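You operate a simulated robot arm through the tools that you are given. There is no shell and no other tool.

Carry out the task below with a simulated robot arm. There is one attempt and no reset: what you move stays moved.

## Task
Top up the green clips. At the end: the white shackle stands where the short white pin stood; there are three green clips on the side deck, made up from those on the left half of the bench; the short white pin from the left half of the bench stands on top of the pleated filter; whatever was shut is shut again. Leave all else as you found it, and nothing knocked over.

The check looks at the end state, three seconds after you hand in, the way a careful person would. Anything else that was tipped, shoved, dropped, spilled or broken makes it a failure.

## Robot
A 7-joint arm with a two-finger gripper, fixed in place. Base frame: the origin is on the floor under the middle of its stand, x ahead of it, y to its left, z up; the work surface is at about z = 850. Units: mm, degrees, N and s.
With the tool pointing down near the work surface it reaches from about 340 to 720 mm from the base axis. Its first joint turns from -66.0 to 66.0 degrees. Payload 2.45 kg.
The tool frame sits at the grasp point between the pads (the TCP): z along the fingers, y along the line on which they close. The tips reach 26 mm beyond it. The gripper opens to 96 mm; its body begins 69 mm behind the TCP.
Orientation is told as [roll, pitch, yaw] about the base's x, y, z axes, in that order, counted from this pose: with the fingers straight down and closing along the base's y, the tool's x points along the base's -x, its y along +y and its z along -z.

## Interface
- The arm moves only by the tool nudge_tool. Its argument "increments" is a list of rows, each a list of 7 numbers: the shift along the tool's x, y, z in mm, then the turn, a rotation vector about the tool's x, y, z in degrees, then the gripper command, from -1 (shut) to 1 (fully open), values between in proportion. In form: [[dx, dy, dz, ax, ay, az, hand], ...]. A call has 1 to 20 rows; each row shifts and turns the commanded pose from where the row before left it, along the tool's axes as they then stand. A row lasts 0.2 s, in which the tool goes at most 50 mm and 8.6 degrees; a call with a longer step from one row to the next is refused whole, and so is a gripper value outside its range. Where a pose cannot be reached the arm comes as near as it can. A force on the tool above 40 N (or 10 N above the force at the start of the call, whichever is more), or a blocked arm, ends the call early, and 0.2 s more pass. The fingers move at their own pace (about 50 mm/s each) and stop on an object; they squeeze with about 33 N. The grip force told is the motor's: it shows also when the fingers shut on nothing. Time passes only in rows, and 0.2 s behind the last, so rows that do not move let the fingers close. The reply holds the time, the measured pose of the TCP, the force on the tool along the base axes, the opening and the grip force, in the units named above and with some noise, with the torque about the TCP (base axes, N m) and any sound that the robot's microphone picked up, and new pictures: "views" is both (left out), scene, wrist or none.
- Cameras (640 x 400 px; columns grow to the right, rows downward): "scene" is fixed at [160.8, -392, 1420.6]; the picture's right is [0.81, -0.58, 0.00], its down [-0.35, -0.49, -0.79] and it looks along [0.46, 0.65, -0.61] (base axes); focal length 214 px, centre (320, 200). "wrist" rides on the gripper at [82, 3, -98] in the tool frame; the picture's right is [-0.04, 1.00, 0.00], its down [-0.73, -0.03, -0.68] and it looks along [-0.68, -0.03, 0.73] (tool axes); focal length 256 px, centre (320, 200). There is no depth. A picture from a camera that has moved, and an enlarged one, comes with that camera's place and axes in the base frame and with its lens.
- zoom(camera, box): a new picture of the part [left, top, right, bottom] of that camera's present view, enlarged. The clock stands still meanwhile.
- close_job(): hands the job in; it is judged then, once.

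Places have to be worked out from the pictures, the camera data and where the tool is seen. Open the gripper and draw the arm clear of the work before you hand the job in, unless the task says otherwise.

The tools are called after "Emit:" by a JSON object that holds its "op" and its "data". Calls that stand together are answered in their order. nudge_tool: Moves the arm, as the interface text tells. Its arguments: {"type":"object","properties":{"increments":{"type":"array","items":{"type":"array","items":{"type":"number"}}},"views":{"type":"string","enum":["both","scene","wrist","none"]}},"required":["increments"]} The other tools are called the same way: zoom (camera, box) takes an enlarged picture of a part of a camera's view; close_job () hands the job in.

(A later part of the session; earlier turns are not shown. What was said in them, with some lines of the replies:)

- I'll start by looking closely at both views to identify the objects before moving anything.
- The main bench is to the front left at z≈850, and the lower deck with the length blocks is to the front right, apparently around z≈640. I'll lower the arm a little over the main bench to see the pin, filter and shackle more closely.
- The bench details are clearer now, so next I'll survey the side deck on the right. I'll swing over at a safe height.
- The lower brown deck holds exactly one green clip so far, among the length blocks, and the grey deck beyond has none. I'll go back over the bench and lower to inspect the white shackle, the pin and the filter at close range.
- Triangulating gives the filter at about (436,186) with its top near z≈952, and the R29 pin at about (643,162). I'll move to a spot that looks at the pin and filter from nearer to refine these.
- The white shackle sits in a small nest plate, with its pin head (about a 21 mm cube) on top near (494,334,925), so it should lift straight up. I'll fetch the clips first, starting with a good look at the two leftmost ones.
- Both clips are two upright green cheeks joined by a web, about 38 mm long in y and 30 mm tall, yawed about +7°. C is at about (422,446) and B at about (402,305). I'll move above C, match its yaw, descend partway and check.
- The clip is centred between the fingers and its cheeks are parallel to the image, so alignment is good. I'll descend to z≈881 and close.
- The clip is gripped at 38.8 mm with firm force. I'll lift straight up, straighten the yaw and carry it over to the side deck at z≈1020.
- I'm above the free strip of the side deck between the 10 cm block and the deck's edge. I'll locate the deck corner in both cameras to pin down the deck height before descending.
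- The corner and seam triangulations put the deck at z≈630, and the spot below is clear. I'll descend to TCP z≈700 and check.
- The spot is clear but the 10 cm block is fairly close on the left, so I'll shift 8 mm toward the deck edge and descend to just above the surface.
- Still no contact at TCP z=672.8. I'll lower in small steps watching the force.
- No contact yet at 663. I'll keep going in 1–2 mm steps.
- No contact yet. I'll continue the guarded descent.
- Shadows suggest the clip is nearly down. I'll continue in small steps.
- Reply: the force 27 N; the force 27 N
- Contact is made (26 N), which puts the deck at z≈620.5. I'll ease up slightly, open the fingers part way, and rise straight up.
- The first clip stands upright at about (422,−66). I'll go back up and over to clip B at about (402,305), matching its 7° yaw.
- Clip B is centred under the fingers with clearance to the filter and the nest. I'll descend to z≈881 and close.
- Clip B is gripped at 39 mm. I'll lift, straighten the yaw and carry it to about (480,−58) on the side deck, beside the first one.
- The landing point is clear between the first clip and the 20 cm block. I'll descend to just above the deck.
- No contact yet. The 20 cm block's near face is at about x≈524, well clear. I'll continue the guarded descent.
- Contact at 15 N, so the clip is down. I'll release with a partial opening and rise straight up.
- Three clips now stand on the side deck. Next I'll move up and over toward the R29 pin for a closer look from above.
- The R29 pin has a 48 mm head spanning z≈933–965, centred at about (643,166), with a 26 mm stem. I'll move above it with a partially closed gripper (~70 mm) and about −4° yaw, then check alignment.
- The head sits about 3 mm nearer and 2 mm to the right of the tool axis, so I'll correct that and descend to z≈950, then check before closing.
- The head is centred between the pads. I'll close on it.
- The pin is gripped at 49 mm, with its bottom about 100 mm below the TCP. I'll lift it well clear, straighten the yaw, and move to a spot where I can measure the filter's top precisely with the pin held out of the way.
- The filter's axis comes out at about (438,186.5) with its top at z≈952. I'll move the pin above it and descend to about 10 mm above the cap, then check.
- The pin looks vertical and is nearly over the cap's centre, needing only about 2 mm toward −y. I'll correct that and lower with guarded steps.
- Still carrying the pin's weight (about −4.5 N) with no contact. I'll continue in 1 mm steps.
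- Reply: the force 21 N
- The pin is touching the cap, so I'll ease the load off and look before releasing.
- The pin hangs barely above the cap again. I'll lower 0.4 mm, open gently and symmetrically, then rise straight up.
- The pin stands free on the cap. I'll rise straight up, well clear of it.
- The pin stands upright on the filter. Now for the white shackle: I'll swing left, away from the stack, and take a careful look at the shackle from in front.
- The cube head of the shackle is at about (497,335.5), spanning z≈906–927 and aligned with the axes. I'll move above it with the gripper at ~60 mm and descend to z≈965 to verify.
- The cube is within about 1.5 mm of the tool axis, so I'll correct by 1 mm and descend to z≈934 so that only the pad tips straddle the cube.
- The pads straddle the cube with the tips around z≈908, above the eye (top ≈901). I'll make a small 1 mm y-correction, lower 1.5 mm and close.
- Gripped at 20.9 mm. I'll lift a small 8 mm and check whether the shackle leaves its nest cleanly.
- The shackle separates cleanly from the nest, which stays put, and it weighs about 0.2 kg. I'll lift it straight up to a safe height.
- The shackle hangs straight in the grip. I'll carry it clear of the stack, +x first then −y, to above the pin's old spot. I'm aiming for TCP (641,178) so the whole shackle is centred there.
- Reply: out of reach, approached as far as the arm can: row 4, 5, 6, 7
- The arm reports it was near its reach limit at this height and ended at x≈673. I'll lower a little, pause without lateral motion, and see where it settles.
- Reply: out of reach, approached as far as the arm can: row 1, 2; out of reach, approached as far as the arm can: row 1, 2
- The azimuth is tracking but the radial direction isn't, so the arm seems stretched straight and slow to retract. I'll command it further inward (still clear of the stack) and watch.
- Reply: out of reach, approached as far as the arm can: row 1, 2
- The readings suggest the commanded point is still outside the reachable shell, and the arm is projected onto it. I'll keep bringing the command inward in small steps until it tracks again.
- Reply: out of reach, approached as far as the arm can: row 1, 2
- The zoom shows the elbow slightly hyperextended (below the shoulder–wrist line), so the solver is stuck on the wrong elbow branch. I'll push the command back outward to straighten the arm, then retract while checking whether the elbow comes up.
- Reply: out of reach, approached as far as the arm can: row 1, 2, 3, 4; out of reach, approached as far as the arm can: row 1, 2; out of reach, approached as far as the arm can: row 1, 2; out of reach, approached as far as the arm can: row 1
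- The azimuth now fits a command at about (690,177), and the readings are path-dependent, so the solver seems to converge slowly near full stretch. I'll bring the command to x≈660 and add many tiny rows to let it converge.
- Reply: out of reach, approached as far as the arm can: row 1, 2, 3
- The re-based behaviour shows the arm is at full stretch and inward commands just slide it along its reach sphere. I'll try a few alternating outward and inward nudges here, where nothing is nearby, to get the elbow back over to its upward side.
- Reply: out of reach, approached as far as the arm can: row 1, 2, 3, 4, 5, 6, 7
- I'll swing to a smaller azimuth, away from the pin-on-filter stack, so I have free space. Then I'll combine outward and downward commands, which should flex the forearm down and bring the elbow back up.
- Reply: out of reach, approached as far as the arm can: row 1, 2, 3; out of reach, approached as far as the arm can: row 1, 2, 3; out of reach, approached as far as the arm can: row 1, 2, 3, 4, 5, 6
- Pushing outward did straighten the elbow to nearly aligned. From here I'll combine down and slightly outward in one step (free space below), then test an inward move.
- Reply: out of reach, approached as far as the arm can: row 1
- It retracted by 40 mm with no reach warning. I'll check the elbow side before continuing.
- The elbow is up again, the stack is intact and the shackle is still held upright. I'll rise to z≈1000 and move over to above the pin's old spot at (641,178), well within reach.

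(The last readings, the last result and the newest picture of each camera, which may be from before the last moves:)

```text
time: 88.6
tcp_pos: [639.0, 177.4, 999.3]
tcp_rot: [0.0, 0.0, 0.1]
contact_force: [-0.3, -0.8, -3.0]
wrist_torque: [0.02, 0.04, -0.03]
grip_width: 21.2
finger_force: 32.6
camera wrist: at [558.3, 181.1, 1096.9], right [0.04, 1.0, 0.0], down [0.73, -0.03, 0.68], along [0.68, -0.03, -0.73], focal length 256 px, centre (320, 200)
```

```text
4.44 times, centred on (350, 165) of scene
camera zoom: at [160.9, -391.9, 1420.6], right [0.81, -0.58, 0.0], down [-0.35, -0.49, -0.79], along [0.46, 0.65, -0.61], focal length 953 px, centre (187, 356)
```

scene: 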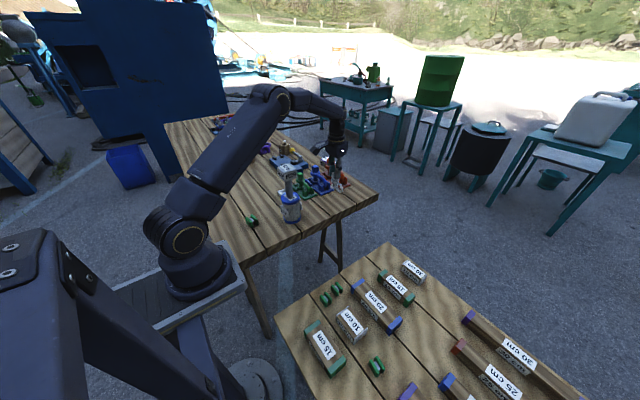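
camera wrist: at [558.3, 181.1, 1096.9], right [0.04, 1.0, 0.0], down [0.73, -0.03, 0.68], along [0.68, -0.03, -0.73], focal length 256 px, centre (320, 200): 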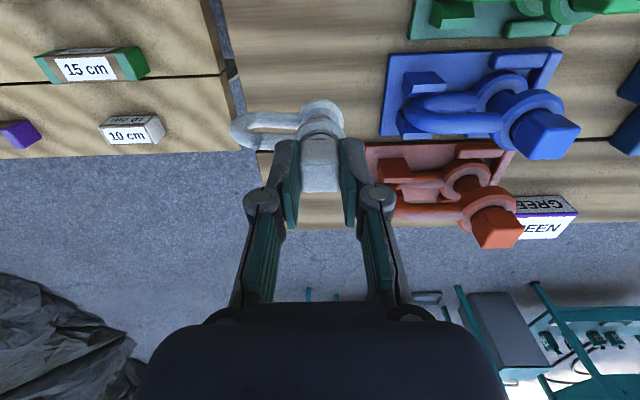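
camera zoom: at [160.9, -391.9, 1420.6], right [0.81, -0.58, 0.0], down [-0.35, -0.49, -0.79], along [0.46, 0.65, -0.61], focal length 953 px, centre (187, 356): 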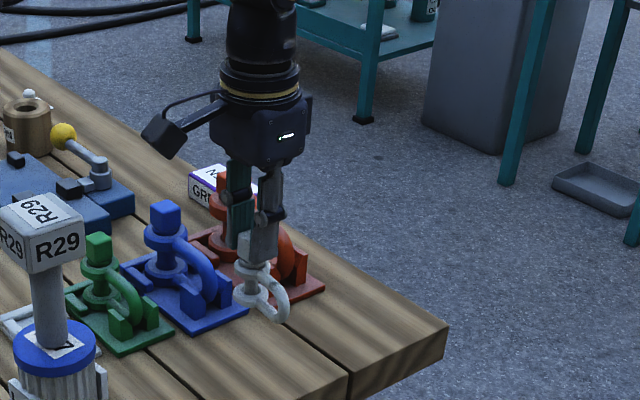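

Emit:
{"op": "zoom", "data": {"camera": "wrist", "box": [280, 85, 360, 145]}}

Emit:
{"op": "zoom", "data": {"camera": "scene", "box": [340, 160, 380, 200]}}

```text
6.67 times, centred on (320, 115) of wrist
camera zoom: at [558.3, 181.1, 1096.9], right [0.04, 1.0, 0.0], down [0.73, -0.03, 0.68], along [0.68, -0.03, -0.73], focal length 1707 px, centre (320, 767)
```

zoom: 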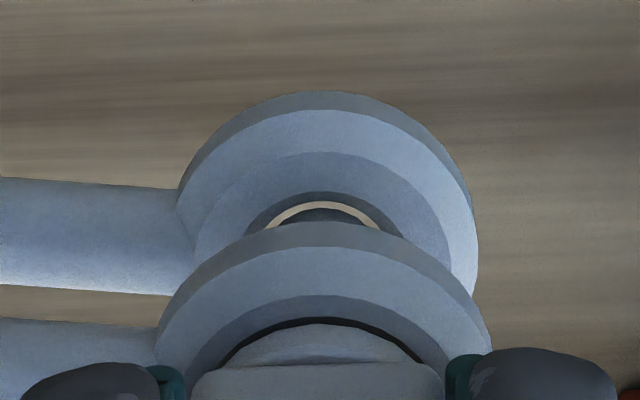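

```text
10.00 times, centred on (360, 180) of scene
camera zoom: at [160.9, -391.9, 1420.6], right [0.81, -0.58, 0.0], down [-0.35, -0.49, -0.79], along [0.46, 0.65, -0.61], focal length 2145 px, centre (-80, 400)
```

zoom: 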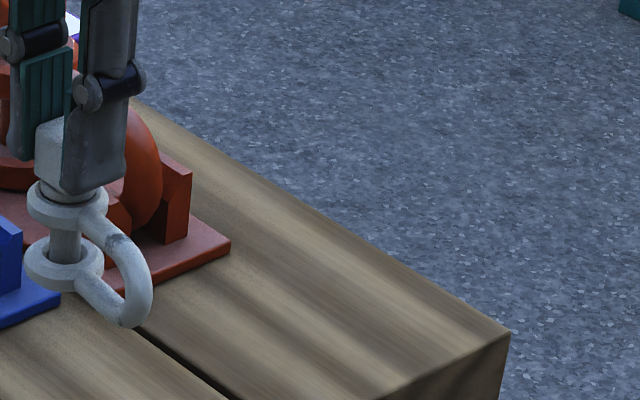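

The shackle is one rigid piece with a flat lower eye and leg. It's above the pin's old spot, clear of the blue and red nests. I'll lower to z≈942 and then continue with guarded steps.

Emit:
{"op": "nudge_tool", "data": {"increments": [[-1, 1, 22, 0, 0, 0, -1], [0, 0, 22, 0, 0, 0, -1], [0, 0, 12, 0, 0, 0, -1], [0, 0, 0, 0, 0, 0, -1]], "views": "both"}}

Emit:
{"op": "zoom", "data": {"camera": "scene", "box": [310, 160, 370, 210]}}

```text
time: 89.6
tcp_pos: [642.4, 177.3, 942.0]
tcp_rot: [0.1, 0.0, 0.0]
contact_force: [0.2, 0.8, -1.0]
wrist_torque: [0.01, -0.01, -0.01]
grip_width: 21.2
finger_force: 33.2
camera wrist: at [560.1, 181.9, 1039.5], right [0.04, 1.0, 0.0], down [0.73, -0.03, 0.68], along [0.68, -0.03, -0.73], focal length 256 px, centre (320, 200)
```

scene: 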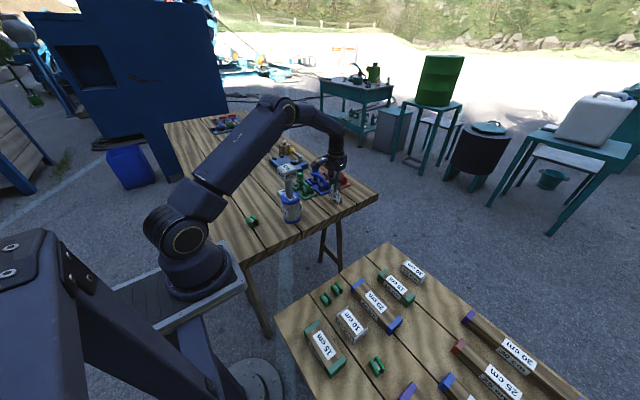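
wrist: 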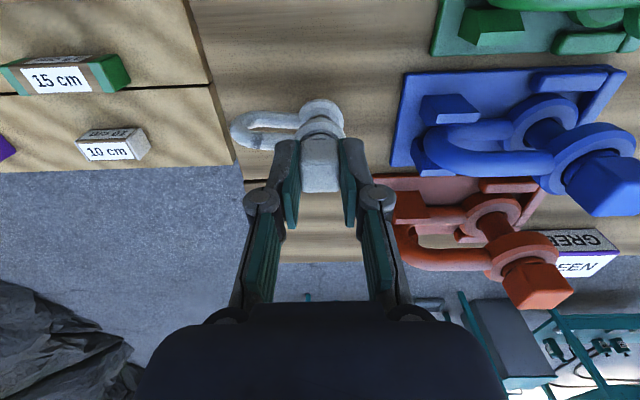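

```text
8.00 times, centred on (340, 185) of scene
camera zoom: at [160.8, -392.0, 1420.6], right [0.81, -0.58, 0.0], down [-0.35, -0.49, -0.79], along [0.46, 0.65, -0.61], focal length 1716 px, centre (160, 320)
```

zoom: 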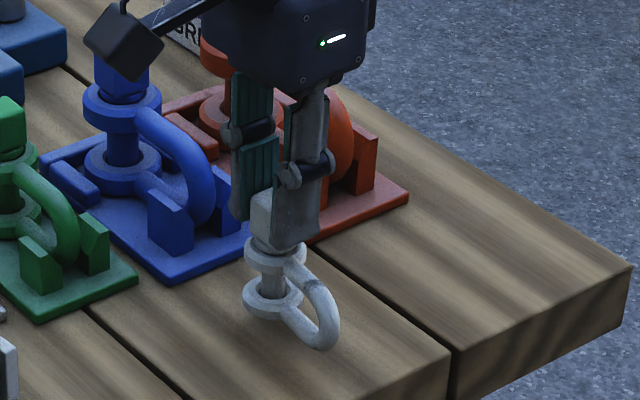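

Roughly 15 mm above the bench now. I'll continue the guarded descent.

Emit:
{"op": "nudge_tool", "data": {"increments": [[0, 0, 3, 0, 0, 0, -1], [0, 0, 3, 0, 0, 0, -1], [0, 0, 2, 0, 0, 0, -1]], "views": "none"}}

Emit:
{"op": "nudge_tool", "data": {"increments": [[0, 0, 1.5, 0, 0, 0, -1]], "views": "none"}}

Emit:
{"op": "nudge_tool", "data": {"increments": [[0, 0, 1.5, 0, 0, 0, -1]], "views": "none"}}

Emit:
{"op": "nudge_tool", "data": {"increments": [[0, 0, 1.5, 0, 0, 0, -1]], "views": "none"}}

```text
time: 90.4
tcp_pos: [642.1, 177.7, 934.7]
tcp_rot: [0.0, 0.0, 0.1]
contact_force: [0.3, -0.3, -2.6]
wrist_torque: [0.02, 0.0, -0.02]
grip_width: 21.4
finger_force: 32.9
```

```text
time: 90.8
tcp_pos: [641.6, 177.4, 932.7]
tcp_rot: [0.0, 0.0, -0.2]
contact_force: [1.2, -0.1, -2.0]
wrist_torque: [0.02, 0.02, 0.0]
grip_width: 21.4
finger_force: 32.6
```

```text
time: 91.2
tcp_pos: [641.0, 178.4, 930.8]
tcp_rot: [0.0, 0.0, 0.0]
contact_force: [0.2, -0.2, -2.0]
wrist_torque: [0.04, 0.01, 0.0]
grip_width: 21.0
finger_force: 33.4
```

```text
time: 91.6
tcp_pos: [642.0, 177.5, 930.4]
tcp_rot: [0.0, -0.1, 0.0]
contact_force: [0.3, -0.1, -2.1]
wrist_torque: [0.03, -0.01, 0.01]
grip_width: 21.4
finger_force: 33.3
```

Emit:
{"op": "nudge_tool", "data": {"increments": [[0, 0, 1.2, 0, 0, 0, -1]], "views": "none"}}

Emit:
{"op": "nudge_tool", "data": {"increments": [[0, 0, 1.2, 0, 0, 0, -1]], "views": "none"}}

Emit:
{"op": "nudge_tool", "data": {"increments": [[0, 0, 1, 0, 0, 0, -1]], "views": "none"}}

Emit:
{"op": "zoom", "data": {"camera": "scene", "box": [325, 175, 355, 205]}}

```text
time: 92.0
tcp_pos: [642.7, 178.6, 928.6]
tcp_rot: [-0.1, 0.2, -0.1]
contact_force: [-1.3, 0.0, -1.0]
wrist_torque: [-0.04, 0.04, 0.04]
grip_width: 21.3
finger_force: 33.1
```

```text
time: 92.4
tcp_pos: [642.0, 179.0, 926.5]
tcp_rot: [0.0, 0.0, 0.0]
contact_force: [-0.8, -1.6, 3.5]
wrist_torque: [-0.12, 0.0, 0.0]
grip_width: 20.9
finger_force: 33.3
```

```text
time: 92.8
tcp_pos: [642.7, 177.3, 927.2]
tcp_rot: [0.1, -0.1, 0.0]
contact_force: [-3.7, -2.0, 15.2]
wrist_torque: [-0.13, 0.2, -0.04]
grip_width: 20.9
finger_force: 33.5
```

```text
13.33 times, centred on (340, 190) of scene
camera zoom: at [160.4, -392.1, 1420.6], right [0.81, -0.58, 0.0], down [-0.35, -0.49, -0.79], along [0.46, 0.65, -0.61], focal length 2860 px, centre (53, 333)
```

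zoom: 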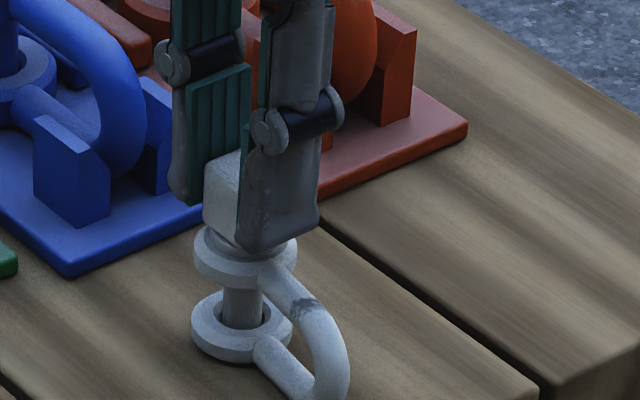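

Contact at about 15 N, so the shackle is on the bench. I'll ease the load, then open gently.

Emit:
{"op": "nudge_tool", "data": {"increments": [[0, 0, -0.8, 0, 0, 0, -1], [0, 0, 0, 0, 0, 0, -1]], "views": "none"}}

```text
time: 93.4
tcp_pos: [642.3, 177.5, 926.3]
tcp_rot: [0.0, -0.1, 0.0]
contact_force: [-2.6, -0.5, 13.1]
wrist_torque: [0.0, -0.01, -0.03]
grip_width: 21.1
finger_force: 33.5
```

Emit:
{"op": "nudge_tool", "data": {"increments": [[0, 0, -0.6, 0, 0, 0, -1], [0, 0, 0, 0, 0, 0, -1]], "views": "none"}}

```text
time: 94.0
tcp_pos: [643.3, 177.5, 926.8]
tcp_rot: [0.1, -0.1, 0.0]
contact_force: [1.8, 0.3, 6.1]
wrist_torque: [0.04, -0.21, 0.04]
grip_width: 21.0
finger_force: 33.1
```

Emit:
{"op": "nudge_tool", "data": {"increments": [[0, 0, -0.4, 0, 0, 0, -1], [0, 0, 0, 0, 0, 0, -0.5], [0, 0, 0, 0, 0, 0, -0.4], [0, 0, 0, 0, 0, 0, -0.2], [0, 0, 0, 0, 0, 0, -0.05], [0, 0, 0, 0, 0, 0, -0.05]]}}

Emit:
{"op": "zoom", "data": {"camera": "scene", "box": [315, 165, 365, 210]}}

Emit:
{"op": "zoom", "data": {"camera": "wrist", "box": [220, 80, 420, 220]}}

```text
time: 95.4
tcp_pos: [641.5, 178.5, 929.1]
tcp_rot: [0.1, 0.0, 0.1]
contact_force: [0.2, 0.7, -0.5]
wrist_torque: [0.0, 0.03, 0.02]
grip_width: 45.4
finger_force: 0.0
camera wrist: at [560.8, 182.7, 1026.0], right [0.04, 1.0, 0.0], down [0.73, -0.03, 0.68], along [0.68, -0.03, -0.73], focal length 256 px, centre (320, 200)
```

scene: 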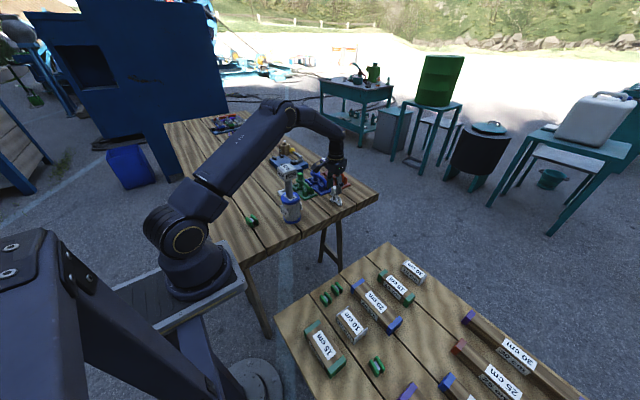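
wrist: 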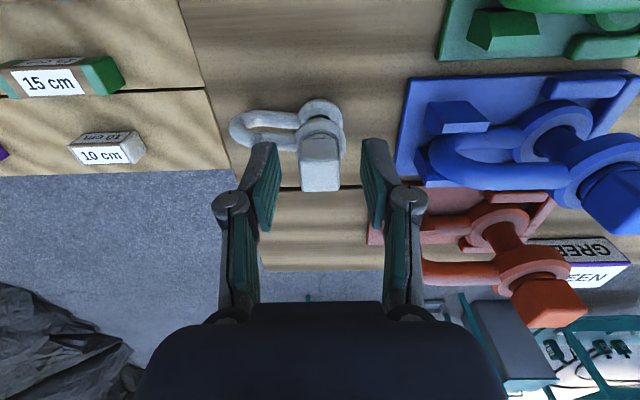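

```text
8.89 times, centred on (340, 188) of scene
camera zoom: at [160.8, -392.0, 1420.6], right [0.81, -0.58, 0.0], down [-0.35, -0.49, -0.79], along [0.46, 0.65, -0.61], focal length 1906 px, centre (142, 311)
```

zoom: 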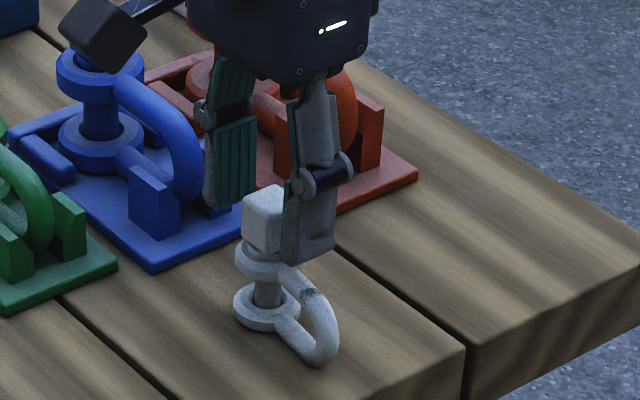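

```text
2.86 times, centred on (320, 150) of wrist
camera zoom: at [560.8, 182.7, 1026.0], right [0.04, 1.0, 0.0], down [0.73, -0.03, 0.68], along [0.68, -0.03, -0.73], focal length 731 px, centre (320, 343)
```

zoom: 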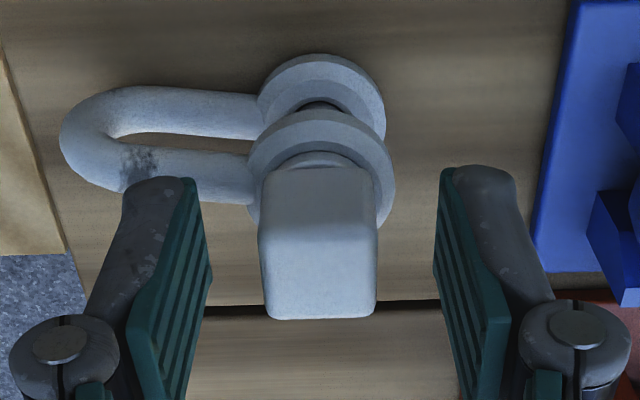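

The shackle stands on its own at the pin's old spot. I'll rise straight up and check it.

Emit:
{"op": "nudge_tool", "data": {"increments": [[0, 0, -10, 0, 0, 0, -0.05], [0, 0, -25, 0, 0, 0, -0.05], [0, 0, -35, 0, 0, 0, -0.05], [0, 0, -30, 0, 0, 0, -0.05], [0, 0, 0, 0, 0, 0, 0.5]]}}

Emit:
{"op": "zoom", "data": {"camera": "scene", "box": [260, 140, 390, 230]}}

Emit:
{"op": "zoom", "data": {"camera": "wrist", "box": [220, 40, 420, 180]}}

```text
time: 96.6
tcp_pos: [643.5, 177.5, 1027.5]
tcp_rot: [0.0, 0.0, 0.0]
contact_force: [0.7, 0.1, -0.2]
wrist_torque: [0.03, -0.01, 0.04]
grip_width: 72.2
finger_force: 0.0
camera wrist: at [561.8, 180.8, 1126.3], right [0.04, 1.0, 0.0], down [0.73, -0.03, 0.68], along [0.68, -0.03, -0.73], focal length 256 px, centre (320, 200)
```

scene: 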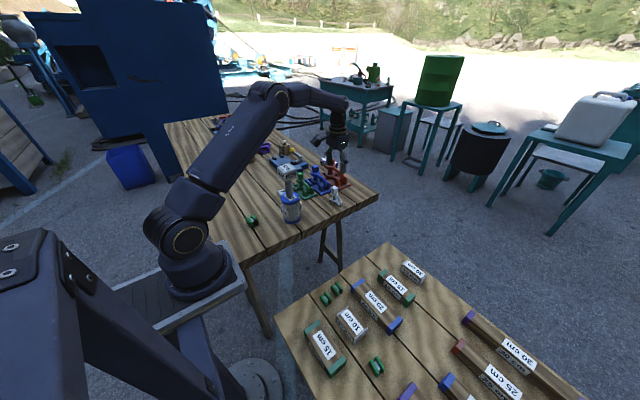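
wrist: 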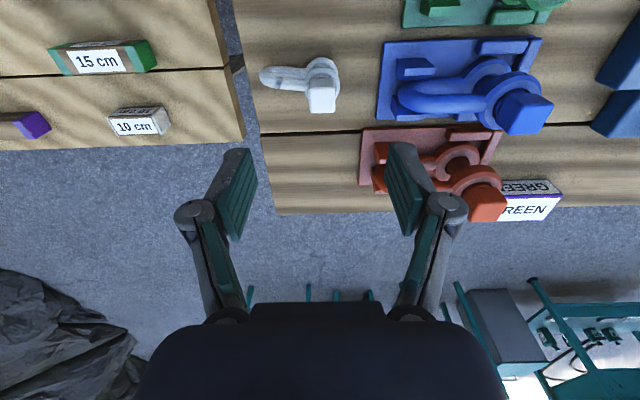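

```text
4.44 times, centred on (325, 185) of scene
camera zoom: at [160.8, -392.0, 1420.6], right [0.81, -0.58, 0.0], down [-0.35, -0.49, -0.79], along [0.46, 0.65, -0.61], focal length 953 px, centre (298, 267)
```

zoom: 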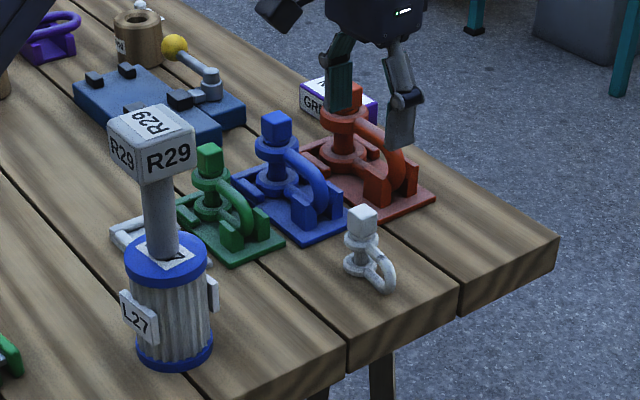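

```text
2.86 times, centred on (320, 110) of wrist
camera zoom: at [561.8, 180.8, 1126.3], right [0.04, 1.0, 0.0], down [0.73, -0.03, 0.68], along [0.68, -0.03, -0.73], focal length 731 px, centre (320, 457)
```

zoom: 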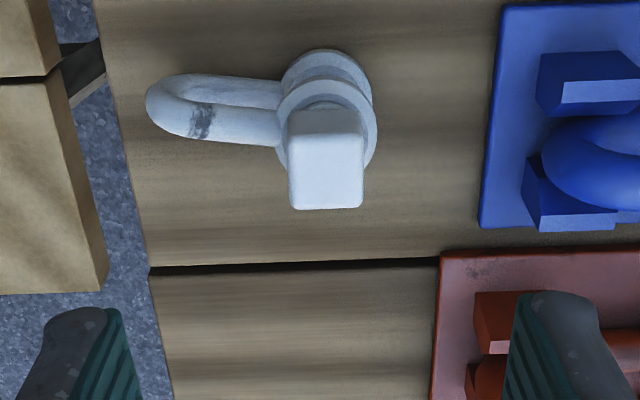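

The shackle stands where the pin was, and the stack and the neighbours look undisturbed. I'll withdraw the arm to the right, away from the stack, then inward and up.

Emit:
{"op": "nudge_tool", "data": {"increments": [[0, -40, 0, 0, 0, 0, 0.5], [0, -40, 0, 0, 0, 0, 0.5], [0, -40, 0, 0, 0, 0, 0.5], [0, -40, 0, 0, 0, 0, 0.5], [40, 0, 0, 0, 0, 0, 0.5], [40, 0, 0, 0, 0, 0, 0.5], [40, 0, -30, 0, 0, 0, 0.7], [35, 0, -35, 0, 0, 0, 1], [35, 0, -35, 0, 0, 0, 1], [35, 0, -35, 0, 0, 0, 1], [30, 0, -35, 0, 0, 0, 1], [0, 0, 0, 0, 0, 0, 1]]}}

Emit:
{"op": "zoom", "data": {"camera": "scene", "box": [180, 100, 400, 250]}}

Emit:
{"op": "zoom", "data": {"camera": "scene", "box": [270, 240, 590, 400]}}

```text
time: 99.2
tcp_pos: [387.9, 18.7, 1201.8]
tcp_rot: [0.0, 0.0, -0.1]
contact_force: [-0.3, 0.2, -0.2]
wrist_torque: [-0.01, 0.02, -0.04]
grip_width: 96.1
finger_force: 0.0
camera wrist: at [305.9, 23.3, 1298.7], right [0.04, 1.0, 0.0], down [0.73, -0.03, 0.68], along [0.68, -0.03, -0.73], focal length 256 px, centre (320, 200)
```

scene: 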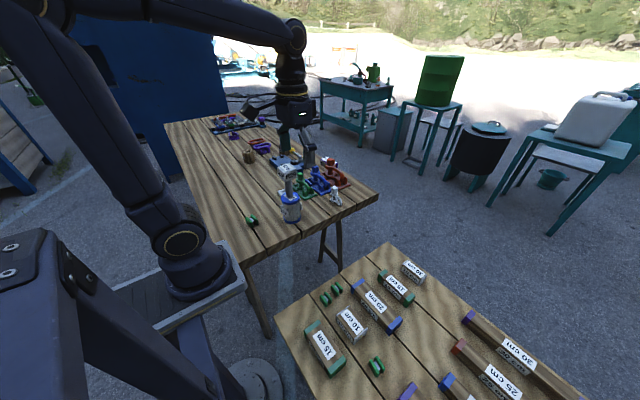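
wrist: 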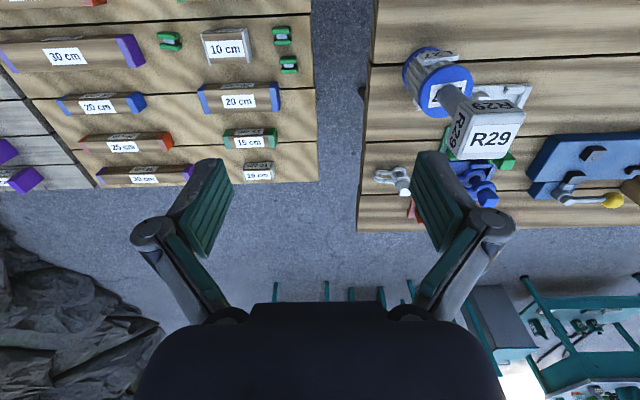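

```text
2.67 times, centred on (290, 175) of scene
camera zoom: at [160.8, -392.0, 1420.6], right [0.81, -0.58, 0.0], down [-0.35, -0.49, -0.79], along [0.46, 0.65, -0.61], focal length 572 px, centre (400, 267)
```

zoom: 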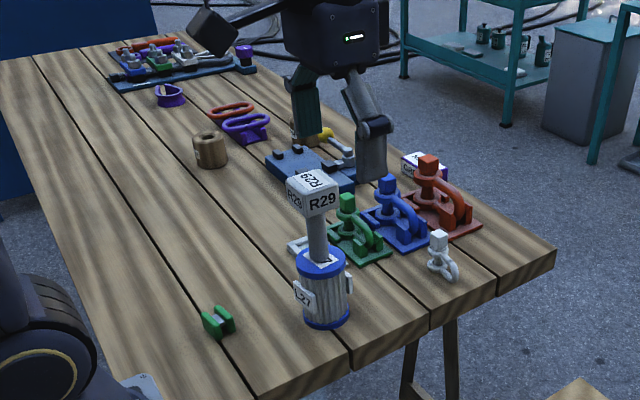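

```text
2.00 times, centred on (430, 320) of scene
camera zoom: at [160.8, -392.0, 1420.6], right [0.81, -0.58, 0.0], down [-0.35, -0.49, -0.79], along [0.46, 0.65, -0.61], focal length 429 px, centre (100, -40)
```

zoom: 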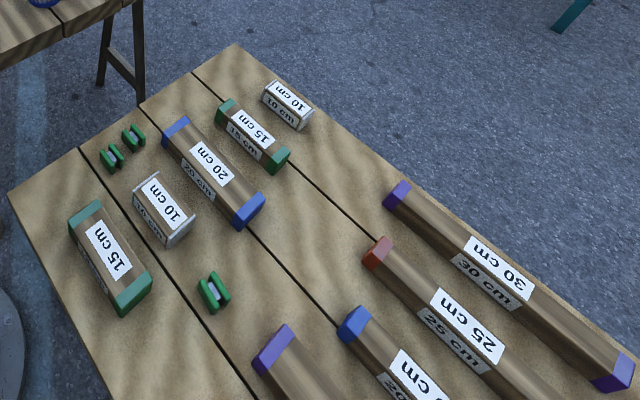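

Both decks check out. Three green clips stand on the side deck, the R29 pin stands on the pleated filter, and the white shackle stands at the pin's old spot. Nothing else looks moved and nothing was opened. The gripper is open and the arm is clear, so I'm handing in.

Emit:
{"op": "close_job", "data": {}}

```text
The job is handed in.
```

I finished every move and handed the job in; I haven't seen the result of the check.

- **Green clips:** three now stand on the side deck. One was already there, and I added two from the bench; the third bench clip stays where it was.
- **Short white pin:** it stands upright on top of the pleated filter (L27). I took it to be the tall-headed piece labelled R29. It was the only white pin in reach. A smaller one sits much farther out, near a bushing marked PIN.
- **White shackle:** it stands on the bench where the pin stood, with its bow towards the side deck. Its nest plate stays where it was, now empty.
- **Left half of the bench:** all three bench clips and the pin stood near the bench's right end, and the bench's own left half is beyond the arm's reach. I read "left half" as the bench to the robot's left and took the two leftmost clips.
- **Anything shut:** I found nothing shut that I could reach and opened nothing.

While I was carrying the shackle, the arm stretched to its full reach and stuck with its elbow bent the wrong way. I got it free in open space, away from the stacked pin. The last pictures show nothing knocked over or moved.
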